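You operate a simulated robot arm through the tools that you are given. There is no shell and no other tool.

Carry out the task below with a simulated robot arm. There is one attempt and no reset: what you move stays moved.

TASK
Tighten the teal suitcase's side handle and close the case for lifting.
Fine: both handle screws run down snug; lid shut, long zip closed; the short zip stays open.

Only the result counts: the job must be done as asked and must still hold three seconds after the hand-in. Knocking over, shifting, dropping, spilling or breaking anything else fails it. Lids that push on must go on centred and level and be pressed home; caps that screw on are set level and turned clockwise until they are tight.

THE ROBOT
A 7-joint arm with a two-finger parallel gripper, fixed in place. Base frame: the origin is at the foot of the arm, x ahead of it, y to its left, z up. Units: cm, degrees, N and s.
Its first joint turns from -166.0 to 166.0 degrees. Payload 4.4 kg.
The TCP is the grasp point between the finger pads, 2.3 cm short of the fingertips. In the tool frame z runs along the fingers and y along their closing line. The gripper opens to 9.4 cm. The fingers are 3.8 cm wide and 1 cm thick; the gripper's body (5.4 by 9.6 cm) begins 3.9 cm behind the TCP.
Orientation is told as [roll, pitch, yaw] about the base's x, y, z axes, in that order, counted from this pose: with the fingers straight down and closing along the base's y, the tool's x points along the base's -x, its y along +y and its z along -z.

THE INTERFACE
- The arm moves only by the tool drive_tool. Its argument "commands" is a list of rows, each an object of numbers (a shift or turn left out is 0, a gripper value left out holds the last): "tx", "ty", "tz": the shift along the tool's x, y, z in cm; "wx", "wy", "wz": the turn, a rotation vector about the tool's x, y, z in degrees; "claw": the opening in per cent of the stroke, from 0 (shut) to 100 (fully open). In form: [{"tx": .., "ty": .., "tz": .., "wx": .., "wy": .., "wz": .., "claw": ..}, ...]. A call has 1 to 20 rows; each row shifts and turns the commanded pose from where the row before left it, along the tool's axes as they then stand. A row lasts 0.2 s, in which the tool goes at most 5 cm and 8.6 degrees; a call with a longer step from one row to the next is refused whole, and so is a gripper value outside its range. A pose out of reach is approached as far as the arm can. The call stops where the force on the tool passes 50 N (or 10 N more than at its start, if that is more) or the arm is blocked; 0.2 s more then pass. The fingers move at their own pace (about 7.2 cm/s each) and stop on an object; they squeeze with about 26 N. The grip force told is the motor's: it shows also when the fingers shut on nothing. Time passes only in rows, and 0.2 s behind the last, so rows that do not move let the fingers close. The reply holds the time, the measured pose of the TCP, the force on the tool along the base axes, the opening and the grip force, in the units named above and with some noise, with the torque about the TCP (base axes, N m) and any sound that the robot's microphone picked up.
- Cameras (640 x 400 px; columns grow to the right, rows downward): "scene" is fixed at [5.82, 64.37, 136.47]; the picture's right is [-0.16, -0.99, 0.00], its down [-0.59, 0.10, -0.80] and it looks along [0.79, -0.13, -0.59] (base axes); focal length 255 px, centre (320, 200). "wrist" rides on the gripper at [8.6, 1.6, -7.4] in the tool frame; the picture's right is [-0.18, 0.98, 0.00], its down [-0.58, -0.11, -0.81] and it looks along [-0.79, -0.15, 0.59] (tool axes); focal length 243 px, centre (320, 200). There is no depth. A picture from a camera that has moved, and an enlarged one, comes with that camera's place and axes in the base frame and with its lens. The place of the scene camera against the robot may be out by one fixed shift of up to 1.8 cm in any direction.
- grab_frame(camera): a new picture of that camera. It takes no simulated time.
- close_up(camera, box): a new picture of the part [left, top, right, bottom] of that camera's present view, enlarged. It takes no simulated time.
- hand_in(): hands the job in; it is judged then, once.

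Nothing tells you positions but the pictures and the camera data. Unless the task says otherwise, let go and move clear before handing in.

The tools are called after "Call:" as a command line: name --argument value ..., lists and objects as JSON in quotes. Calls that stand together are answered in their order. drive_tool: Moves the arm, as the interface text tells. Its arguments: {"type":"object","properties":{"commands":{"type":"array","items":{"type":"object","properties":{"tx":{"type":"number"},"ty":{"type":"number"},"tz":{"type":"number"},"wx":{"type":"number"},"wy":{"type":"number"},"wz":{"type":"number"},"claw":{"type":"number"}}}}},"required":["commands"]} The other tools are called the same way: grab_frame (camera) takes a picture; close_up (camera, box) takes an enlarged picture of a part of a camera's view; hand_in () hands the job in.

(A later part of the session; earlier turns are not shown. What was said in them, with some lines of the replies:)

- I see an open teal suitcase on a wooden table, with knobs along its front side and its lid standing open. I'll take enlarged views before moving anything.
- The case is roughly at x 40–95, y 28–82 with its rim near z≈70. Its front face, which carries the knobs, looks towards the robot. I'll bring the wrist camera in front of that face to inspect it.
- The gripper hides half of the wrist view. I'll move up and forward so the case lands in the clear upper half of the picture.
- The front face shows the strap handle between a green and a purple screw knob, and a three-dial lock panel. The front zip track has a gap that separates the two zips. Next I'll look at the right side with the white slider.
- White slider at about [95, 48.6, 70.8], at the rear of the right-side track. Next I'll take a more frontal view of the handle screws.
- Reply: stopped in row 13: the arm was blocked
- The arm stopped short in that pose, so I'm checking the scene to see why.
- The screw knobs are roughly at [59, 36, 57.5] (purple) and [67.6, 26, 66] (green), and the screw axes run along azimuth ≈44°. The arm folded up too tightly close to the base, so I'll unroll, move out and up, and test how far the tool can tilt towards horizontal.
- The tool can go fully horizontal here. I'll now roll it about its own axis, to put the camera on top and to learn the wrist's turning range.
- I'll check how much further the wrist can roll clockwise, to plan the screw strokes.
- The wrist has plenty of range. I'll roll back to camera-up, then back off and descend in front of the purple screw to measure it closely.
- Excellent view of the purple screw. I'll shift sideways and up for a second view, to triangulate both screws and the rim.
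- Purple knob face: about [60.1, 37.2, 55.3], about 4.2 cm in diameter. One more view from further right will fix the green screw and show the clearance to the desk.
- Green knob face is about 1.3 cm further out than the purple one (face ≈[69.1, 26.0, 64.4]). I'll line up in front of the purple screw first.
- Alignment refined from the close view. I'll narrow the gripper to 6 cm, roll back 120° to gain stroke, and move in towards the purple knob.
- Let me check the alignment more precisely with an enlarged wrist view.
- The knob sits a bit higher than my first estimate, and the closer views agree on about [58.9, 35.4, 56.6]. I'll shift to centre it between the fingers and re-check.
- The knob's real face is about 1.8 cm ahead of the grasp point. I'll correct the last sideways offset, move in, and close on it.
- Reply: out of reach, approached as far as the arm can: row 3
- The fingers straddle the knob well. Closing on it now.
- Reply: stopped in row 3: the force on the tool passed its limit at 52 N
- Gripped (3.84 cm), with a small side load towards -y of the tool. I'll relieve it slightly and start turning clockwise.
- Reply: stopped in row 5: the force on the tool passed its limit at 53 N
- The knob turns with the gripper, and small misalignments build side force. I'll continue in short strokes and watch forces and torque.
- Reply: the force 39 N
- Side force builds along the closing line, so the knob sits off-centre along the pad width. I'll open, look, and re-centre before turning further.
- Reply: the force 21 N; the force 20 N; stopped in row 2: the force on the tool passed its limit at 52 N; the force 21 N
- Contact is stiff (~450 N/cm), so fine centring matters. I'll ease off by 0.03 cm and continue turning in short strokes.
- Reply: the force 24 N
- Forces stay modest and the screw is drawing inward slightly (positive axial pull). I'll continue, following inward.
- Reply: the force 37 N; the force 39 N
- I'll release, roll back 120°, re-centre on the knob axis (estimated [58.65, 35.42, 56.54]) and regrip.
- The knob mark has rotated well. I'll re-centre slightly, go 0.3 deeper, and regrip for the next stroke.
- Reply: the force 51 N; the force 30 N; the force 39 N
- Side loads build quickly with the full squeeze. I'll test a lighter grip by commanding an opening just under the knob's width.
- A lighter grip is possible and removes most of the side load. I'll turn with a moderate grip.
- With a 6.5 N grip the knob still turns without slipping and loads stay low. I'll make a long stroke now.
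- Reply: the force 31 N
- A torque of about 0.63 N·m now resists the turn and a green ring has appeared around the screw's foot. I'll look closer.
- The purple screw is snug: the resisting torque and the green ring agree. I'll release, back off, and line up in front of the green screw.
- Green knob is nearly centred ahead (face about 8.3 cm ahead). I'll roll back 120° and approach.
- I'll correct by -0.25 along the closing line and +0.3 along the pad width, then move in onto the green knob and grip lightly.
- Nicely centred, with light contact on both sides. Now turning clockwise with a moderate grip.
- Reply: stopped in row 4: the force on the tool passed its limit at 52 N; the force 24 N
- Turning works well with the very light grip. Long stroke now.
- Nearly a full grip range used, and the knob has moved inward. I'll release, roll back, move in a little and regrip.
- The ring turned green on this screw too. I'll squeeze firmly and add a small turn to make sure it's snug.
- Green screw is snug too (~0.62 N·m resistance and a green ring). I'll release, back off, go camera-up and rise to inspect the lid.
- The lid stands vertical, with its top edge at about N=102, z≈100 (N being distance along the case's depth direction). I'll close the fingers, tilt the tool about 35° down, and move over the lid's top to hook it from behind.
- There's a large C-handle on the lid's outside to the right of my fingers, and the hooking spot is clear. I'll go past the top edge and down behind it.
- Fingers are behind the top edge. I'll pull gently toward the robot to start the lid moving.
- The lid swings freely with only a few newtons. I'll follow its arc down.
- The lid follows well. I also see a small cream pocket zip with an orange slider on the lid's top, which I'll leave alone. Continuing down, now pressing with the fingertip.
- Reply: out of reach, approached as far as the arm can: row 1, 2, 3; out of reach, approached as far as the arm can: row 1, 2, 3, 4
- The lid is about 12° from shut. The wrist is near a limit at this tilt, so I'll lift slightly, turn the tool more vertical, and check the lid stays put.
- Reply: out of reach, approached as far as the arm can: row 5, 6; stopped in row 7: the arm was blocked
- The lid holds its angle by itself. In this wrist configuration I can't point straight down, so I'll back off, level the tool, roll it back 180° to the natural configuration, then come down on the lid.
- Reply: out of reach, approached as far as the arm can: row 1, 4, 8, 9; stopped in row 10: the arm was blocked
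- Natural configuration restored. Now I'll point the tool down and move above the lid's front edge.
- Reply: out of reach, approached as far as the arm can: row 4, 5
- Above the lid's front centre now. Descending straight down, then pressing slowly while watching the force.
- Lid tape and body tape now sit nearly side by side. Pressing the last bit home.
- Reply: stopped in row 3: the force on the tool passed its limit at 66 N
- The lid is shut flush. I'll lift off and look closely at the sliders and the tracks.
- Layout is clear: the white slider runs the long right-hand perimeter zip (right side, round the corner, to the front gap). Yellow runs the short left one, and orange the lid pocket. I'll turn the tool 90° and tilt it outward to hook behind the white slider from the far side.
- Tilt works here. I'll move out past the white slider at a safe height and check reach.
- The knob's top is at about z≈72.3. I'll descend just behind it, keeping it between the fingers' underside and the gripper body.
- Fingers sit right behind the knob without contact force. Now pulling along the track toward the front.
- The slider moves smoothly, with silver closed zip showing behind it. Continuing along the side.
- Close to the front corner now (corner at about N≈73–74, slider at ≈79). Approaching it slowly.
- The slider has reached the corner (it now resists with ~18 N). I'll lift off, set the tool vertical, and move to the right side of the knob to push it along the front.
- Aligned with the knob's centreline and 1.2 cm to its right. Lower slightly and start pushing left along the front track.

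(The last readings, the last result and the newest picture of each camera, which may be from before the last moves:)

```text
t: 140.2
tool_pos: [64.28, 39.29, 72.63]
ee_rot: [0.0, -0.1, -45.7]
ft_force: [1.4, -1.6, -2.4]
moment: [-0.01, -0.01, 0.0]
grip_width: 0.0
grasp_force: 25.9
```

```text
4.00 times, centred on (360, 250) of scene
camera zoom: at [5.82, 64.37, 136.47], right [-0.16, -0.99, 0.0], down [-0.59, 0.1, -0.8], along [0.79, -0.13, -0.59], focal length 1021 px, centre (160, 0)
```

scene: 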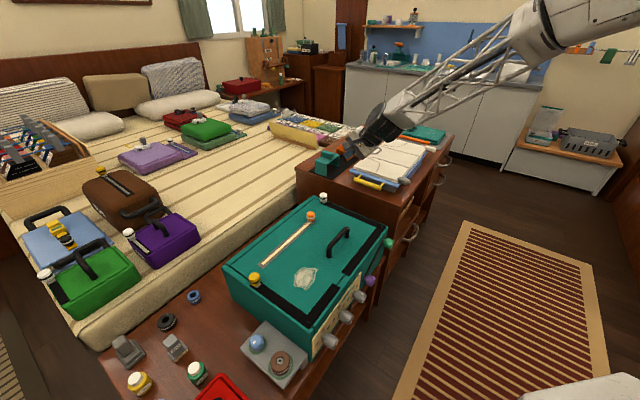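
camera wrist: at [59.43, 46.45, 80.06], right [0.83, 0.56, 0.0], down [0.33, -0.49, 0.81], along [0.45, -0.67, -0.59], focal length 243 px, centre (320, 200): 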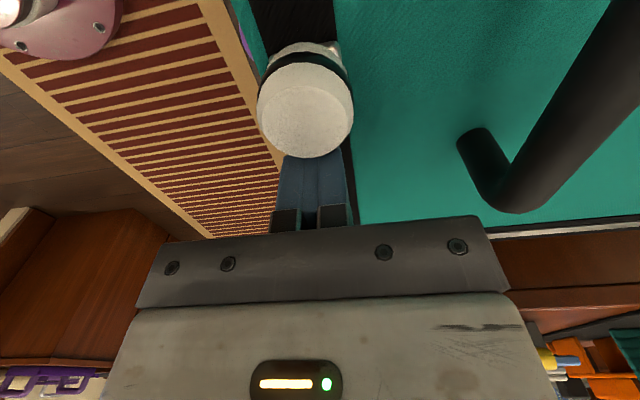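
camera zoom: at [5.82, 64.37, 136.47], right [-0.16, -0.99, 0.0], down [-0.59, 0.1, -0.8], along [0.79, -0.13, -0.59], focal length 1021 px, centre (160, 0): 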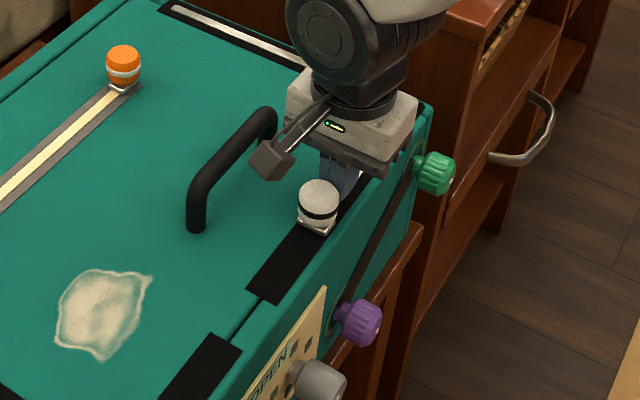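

Call:
drive_tool --commands '[{"tx": 1.4}, {"tx": 1.4}, {"tx": 1.4}, {"tx": 1.0}]'

Call:
grab_frame --camera "wrist"

Call:
close_up --camera "scene" --box '[300, 220, 400, 303]'

```text
t: 141.2
tool_pos: [60.53, 43.03, 72.44]
ee_rot: [0.0, 0.0, -45.5]
ft_force: [0.8, -0.5, 1.2]
moment: [-0.01, 0.01, 0.0]
grip_width: 0.0
grasp_force: 25.9
```

```text
taken
camera wrist: at [55.71, 50.38, 80.01], right [0.83, 0.56, 0.0], down [0.33, -0.49, 0.81], along [0.45, -0.67, -0.59], focal length 243 px, centre (320, 200)
```

wrist: 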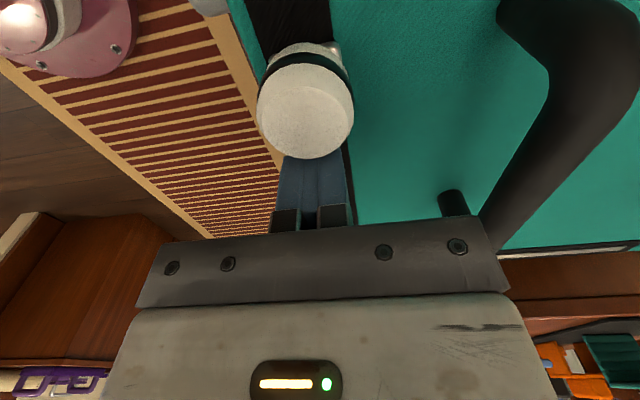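

```text
4.82 times, centred on (350, 262) of scene
camera zoom: at [5.82, 64.37, 136.47], right [-0.16, -0.99, 0.0], down [-0.59, 0.1, -0.8], along [0.79, -0.13, -0.59], focal length 1231 px, centre (175, -96)
```

zoom: 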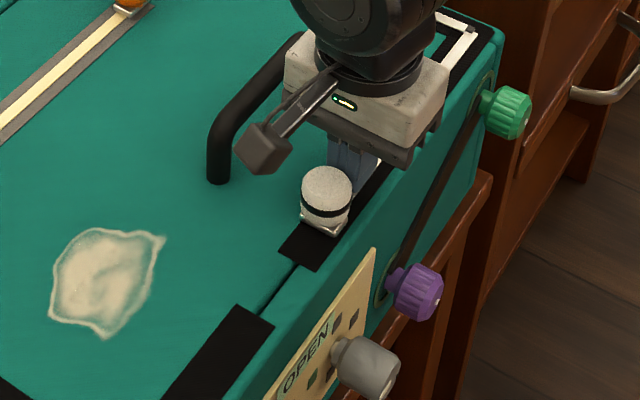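

Call:
drive_tool --commands '[{"tx": 0.5}, {"tx": 0.5}, {"tx": 0.4}, {"tx": 0.4}]'

Call:
close_up --camera "scene" --box '[300, 220, 400, 303]'

```text
t: 142.2
tool_pos: [59.45, 44.22, 72.66]
ee_rot: [0.0, -0.1, -45.5]
ft_force: [0.4, -0.6, 0.2]
moment: [-0.01, -0.03, -0.04]
grip_width: 0.0
grasp_force: 25.9
```

```text
4.82 times, centred on (350, 262) of scene
camera zoom: at [5.82, 64.37, 136.47], right [-0.16, -0.99, 0.0], down [-0.59, 0.1, -0.8], along [0.79, -0.13, -0.59], focal length 1231 px, centre (175, -96)
```

zoom: 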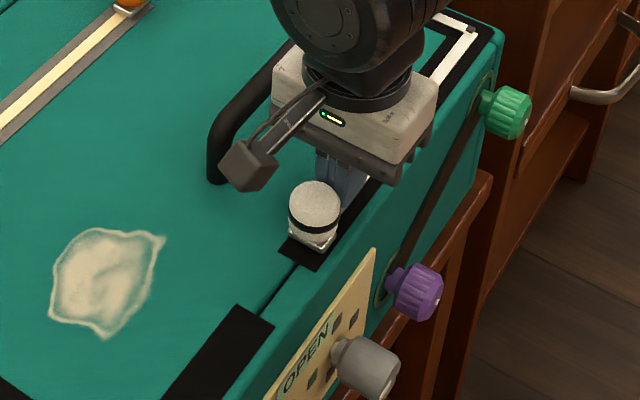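

Call:
drive_tool --commands '[{"tx": 0.3}, {"tx": 0.3}, {"tx": 0.3}, {}]'

Call:
close_up --camera "scene" --box '[300, 220, 400, 303]'

```text
t: 143.2
tool_pos: [58.78, 45.03, 72.7]
ee_rot: [0.0, -0.1, -45.5]
ft_force: [0.1, 0.4, 0.3]
moment: [-0.02, -0.01, -0.01]
grip_width: 0.0
grasp_force: 26.1
```

```text
4.82 times, centred on (350, 262) of scene
camera zoom: at [5.82, 64.37, 136.47], right [-0.16, -0.99, 0.0], down [-0.59, 0.1, -0.8], along [0.79, -0.13, -0.59], focal length 1231 px, centre (175, -96)
```

zoom: 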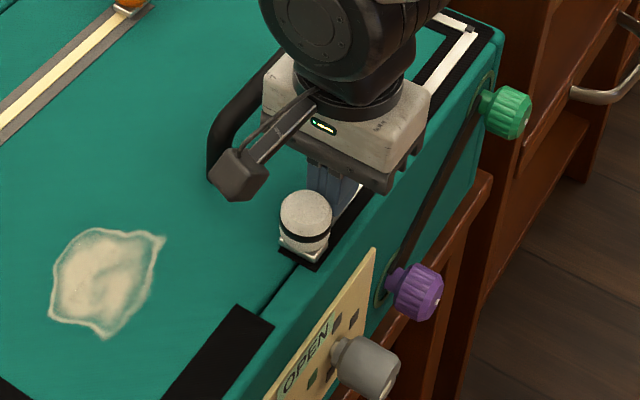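

Call:
drive_tool --commands '[{"tx": 0.2}, {"tx": 0.2}, {"tx": 0.2}, {}]'

Call:
close_up --camera "scene" --box '[300, 220, 400, 303]'

Call:
grab_frame --camera "wrist"

```text
t: 143.9
tool_pos: [58.51, 45.09, 72.56]
ee_rot: [0.0, -0.1, -45.6]
ft_force: [17.1, -17.4, 0.5]
moment: [0.03, 0.06, -0.02]
grip_width: 0.02
grasp_force: 25.7
stopped in row 3: the force on the tool passed its limit at 59 N (the readings are from after the stop); the commanded pose is now the measured one
```

```text
4.82 times, centred on (350, 262) of scene
camera zoom: at [5.82, 64.37, 136.47], right [-0.16, -0.99, 0.0], down [-0.59, 0.1, -0.8], along [0.79, -0.13, -0.59], focal length 1231 px, centre (175, -96)
```

zoom: 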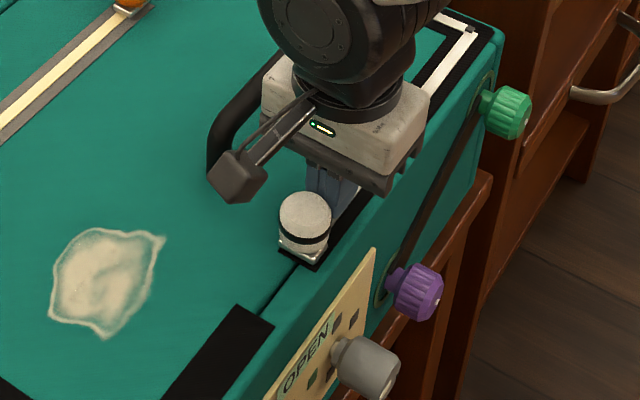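

```text
taken
camera wrist: at [53.76, 52.37, 80.04], right [0.83, 0.56, 0.0], down [0.33, -0.49, 0.81], along [0.45, -0.67, -0.59], focal length 243 px, centre (320, 200)
```

wrist: 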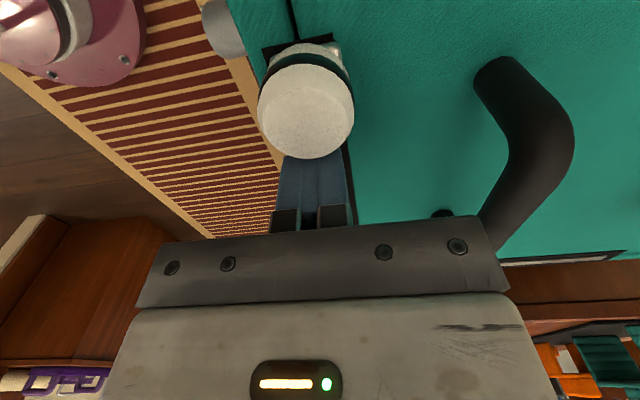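

The slider hit its end stop, so the long zip is fully closed. I'll back off, rise clear, and inspect everything.

Call:
drive_tool --commands '[{"tx": -0.4}, {"tx": -0.6}, {"tz": -4.5}, {"tz": -4.5}, {"tz": -4.5}, {"tz": -4.5}, {"tz": -4.5}, {"tz": -4.5}, {"ty": -4.5}, {"ty": -4.5}, {"ty": -4.5}, {"ty": -4.5}, {"ty": -4.5}]'

Call:
grab_frame --camera "scene"

Call:
close_up --camera "scene" --box '[215, 180, 405, 300]'

Call:
close_up --camera "scene" --box '[290, 220, 410, 360]'

```text
t: 146.7
tool_pos: [43.58, 28.51, 99.8]
ee_rot: [0.0, -0.2, -45.5]
ft_force: [-0.3, 0.3, -0.6]
moment: [-0.01, -0.01, 0.01]
grip_width: 0.01
grasp_force: 26.2
```

```text
taken
```

scene: 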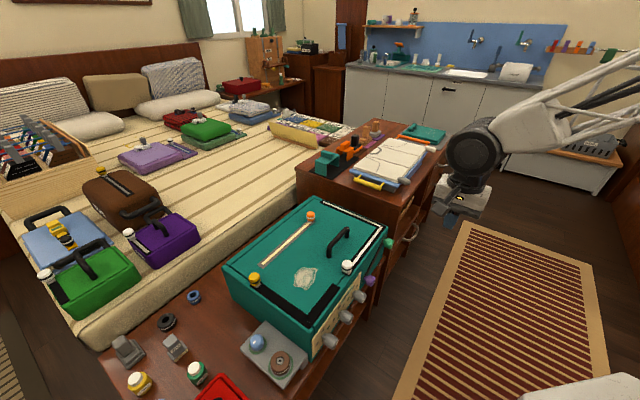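

```text
3.33 times, centred on (310, 240) of scene
camera zoom: at [5.82, 64.37, 136.47], right [-0.16, -0.99, 0.0], down [-0.59, 0.1, -0.8], along [0.79, -0.13, -0.59], focal length 851 px, centre (353, 67)
```

zoom: 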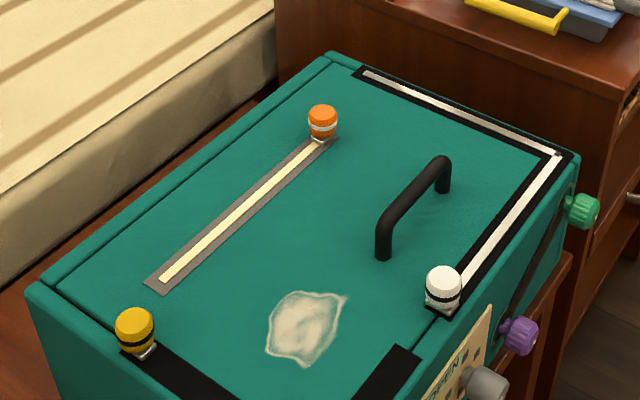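

```text
2.86 times, centred on (350, 290) of scene
camera zoom: at [5.82, 64.37, 136.47], right [-0.16, -0.99, 0.0], down [-0.59, 0.1, -0.8], along [0.79, -0.13, -0.59], focal length 730 px, centre (234, -57)
```

zoom: 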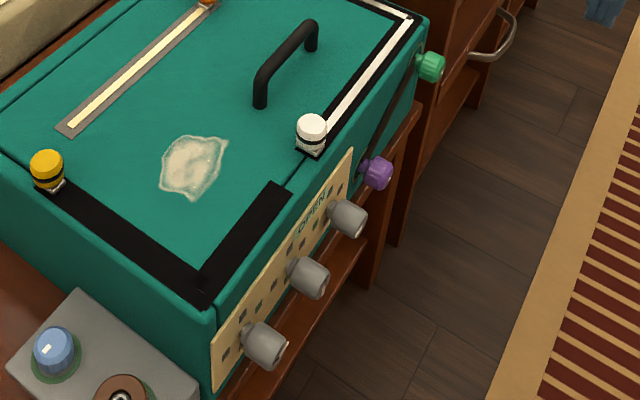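

The silver zip runs continuously from the rear corner to the front stop, and the yellow short zip is untouched. I'll do a last check on both screws and the lid's fit.

Call:
close_up --camera "scene" --box '[345, 215, 405, 290]'

Call:
close_up --camera "scene" --box '[215, 240, 335, 340]'

Call:
grab_frame --camera "wrist"

```text
5.33 times, centred on (375, 252) of scene
camera zoom: at [5.82, 64.37, 136.47], right [-0.16, -0.99, 0.0], down [-0.59, 0.1, -0.8], along [0.79, -0.13, -0.59], focal length 1362 px, centre (27, -80)
```

zoom: 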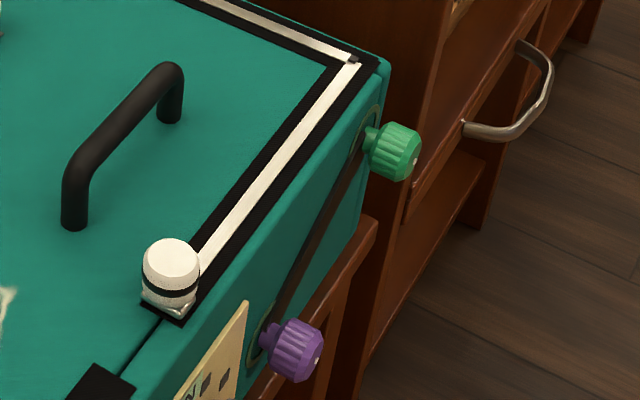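

```text
4.00 times, centred on (275, 290) of scene
camera zoom: at [5.82, 64.37, 136.47], right [-0.16, -0.99, 0.0], down [-0.59, 0.1, -0.8], along [0.79, -0.13, -0.59], focal length 1021 px, centre (500, -160)
```

zoom: 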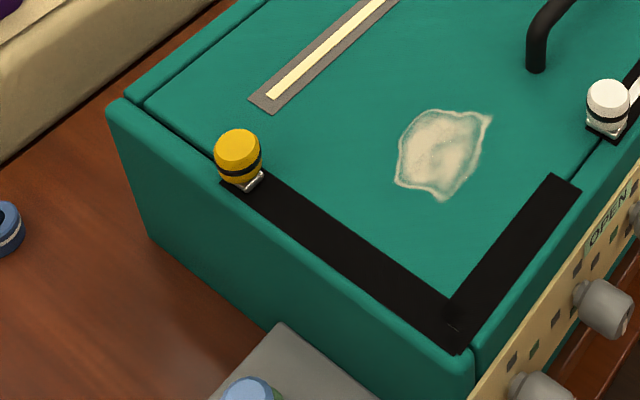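

```text
taken
camera wrist: at [38.69, 35.79, 107.22], right [0.83, 0.56, 0.0], down [0.33, -0.49, 0.81], along [0.45, -0.67, -0.59], focal length 243 px, centre (320, 200)
```

wrist: 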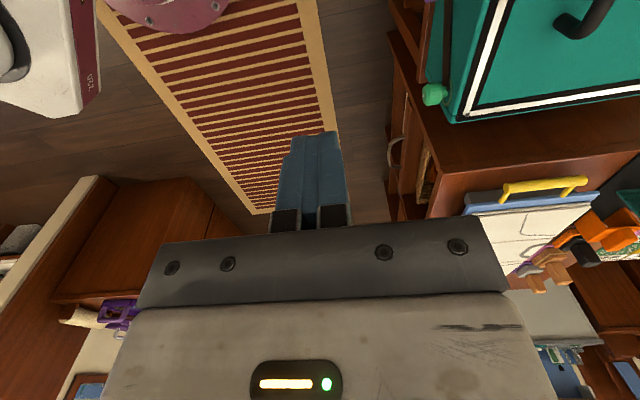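

Both screws show their green rings, and the lid lies flush. The long zip is closed end to end, the short one is still open, and the arm is well clear. Handing in.

Call:
hand_in

```text
The job is handed in.
```

I tightened the teal suitcase's side handle, shut the lid and closed the long zip, then handed the job in. I haven't been given the verdict.

- **Handle screws:** both run down snug. Each resisted at about 0.62 N·m by the end, and a green ring showed around each screw's foot.
- **Lid:** pressed down until it resisted firmly; it lies flush with the rim.
- **Long zip:** closed. I moved the white slider along the right side, round the front corner and up to its end stop on the front.
- **Short zip:** left open. I took this to be the left one with the yellow slider, which I didn't touch. I also left the pocket zip on the lid and the lock dials as they were.

Nothing else looked moved in the final pictures, and the arm was clear of the case when I handed in.
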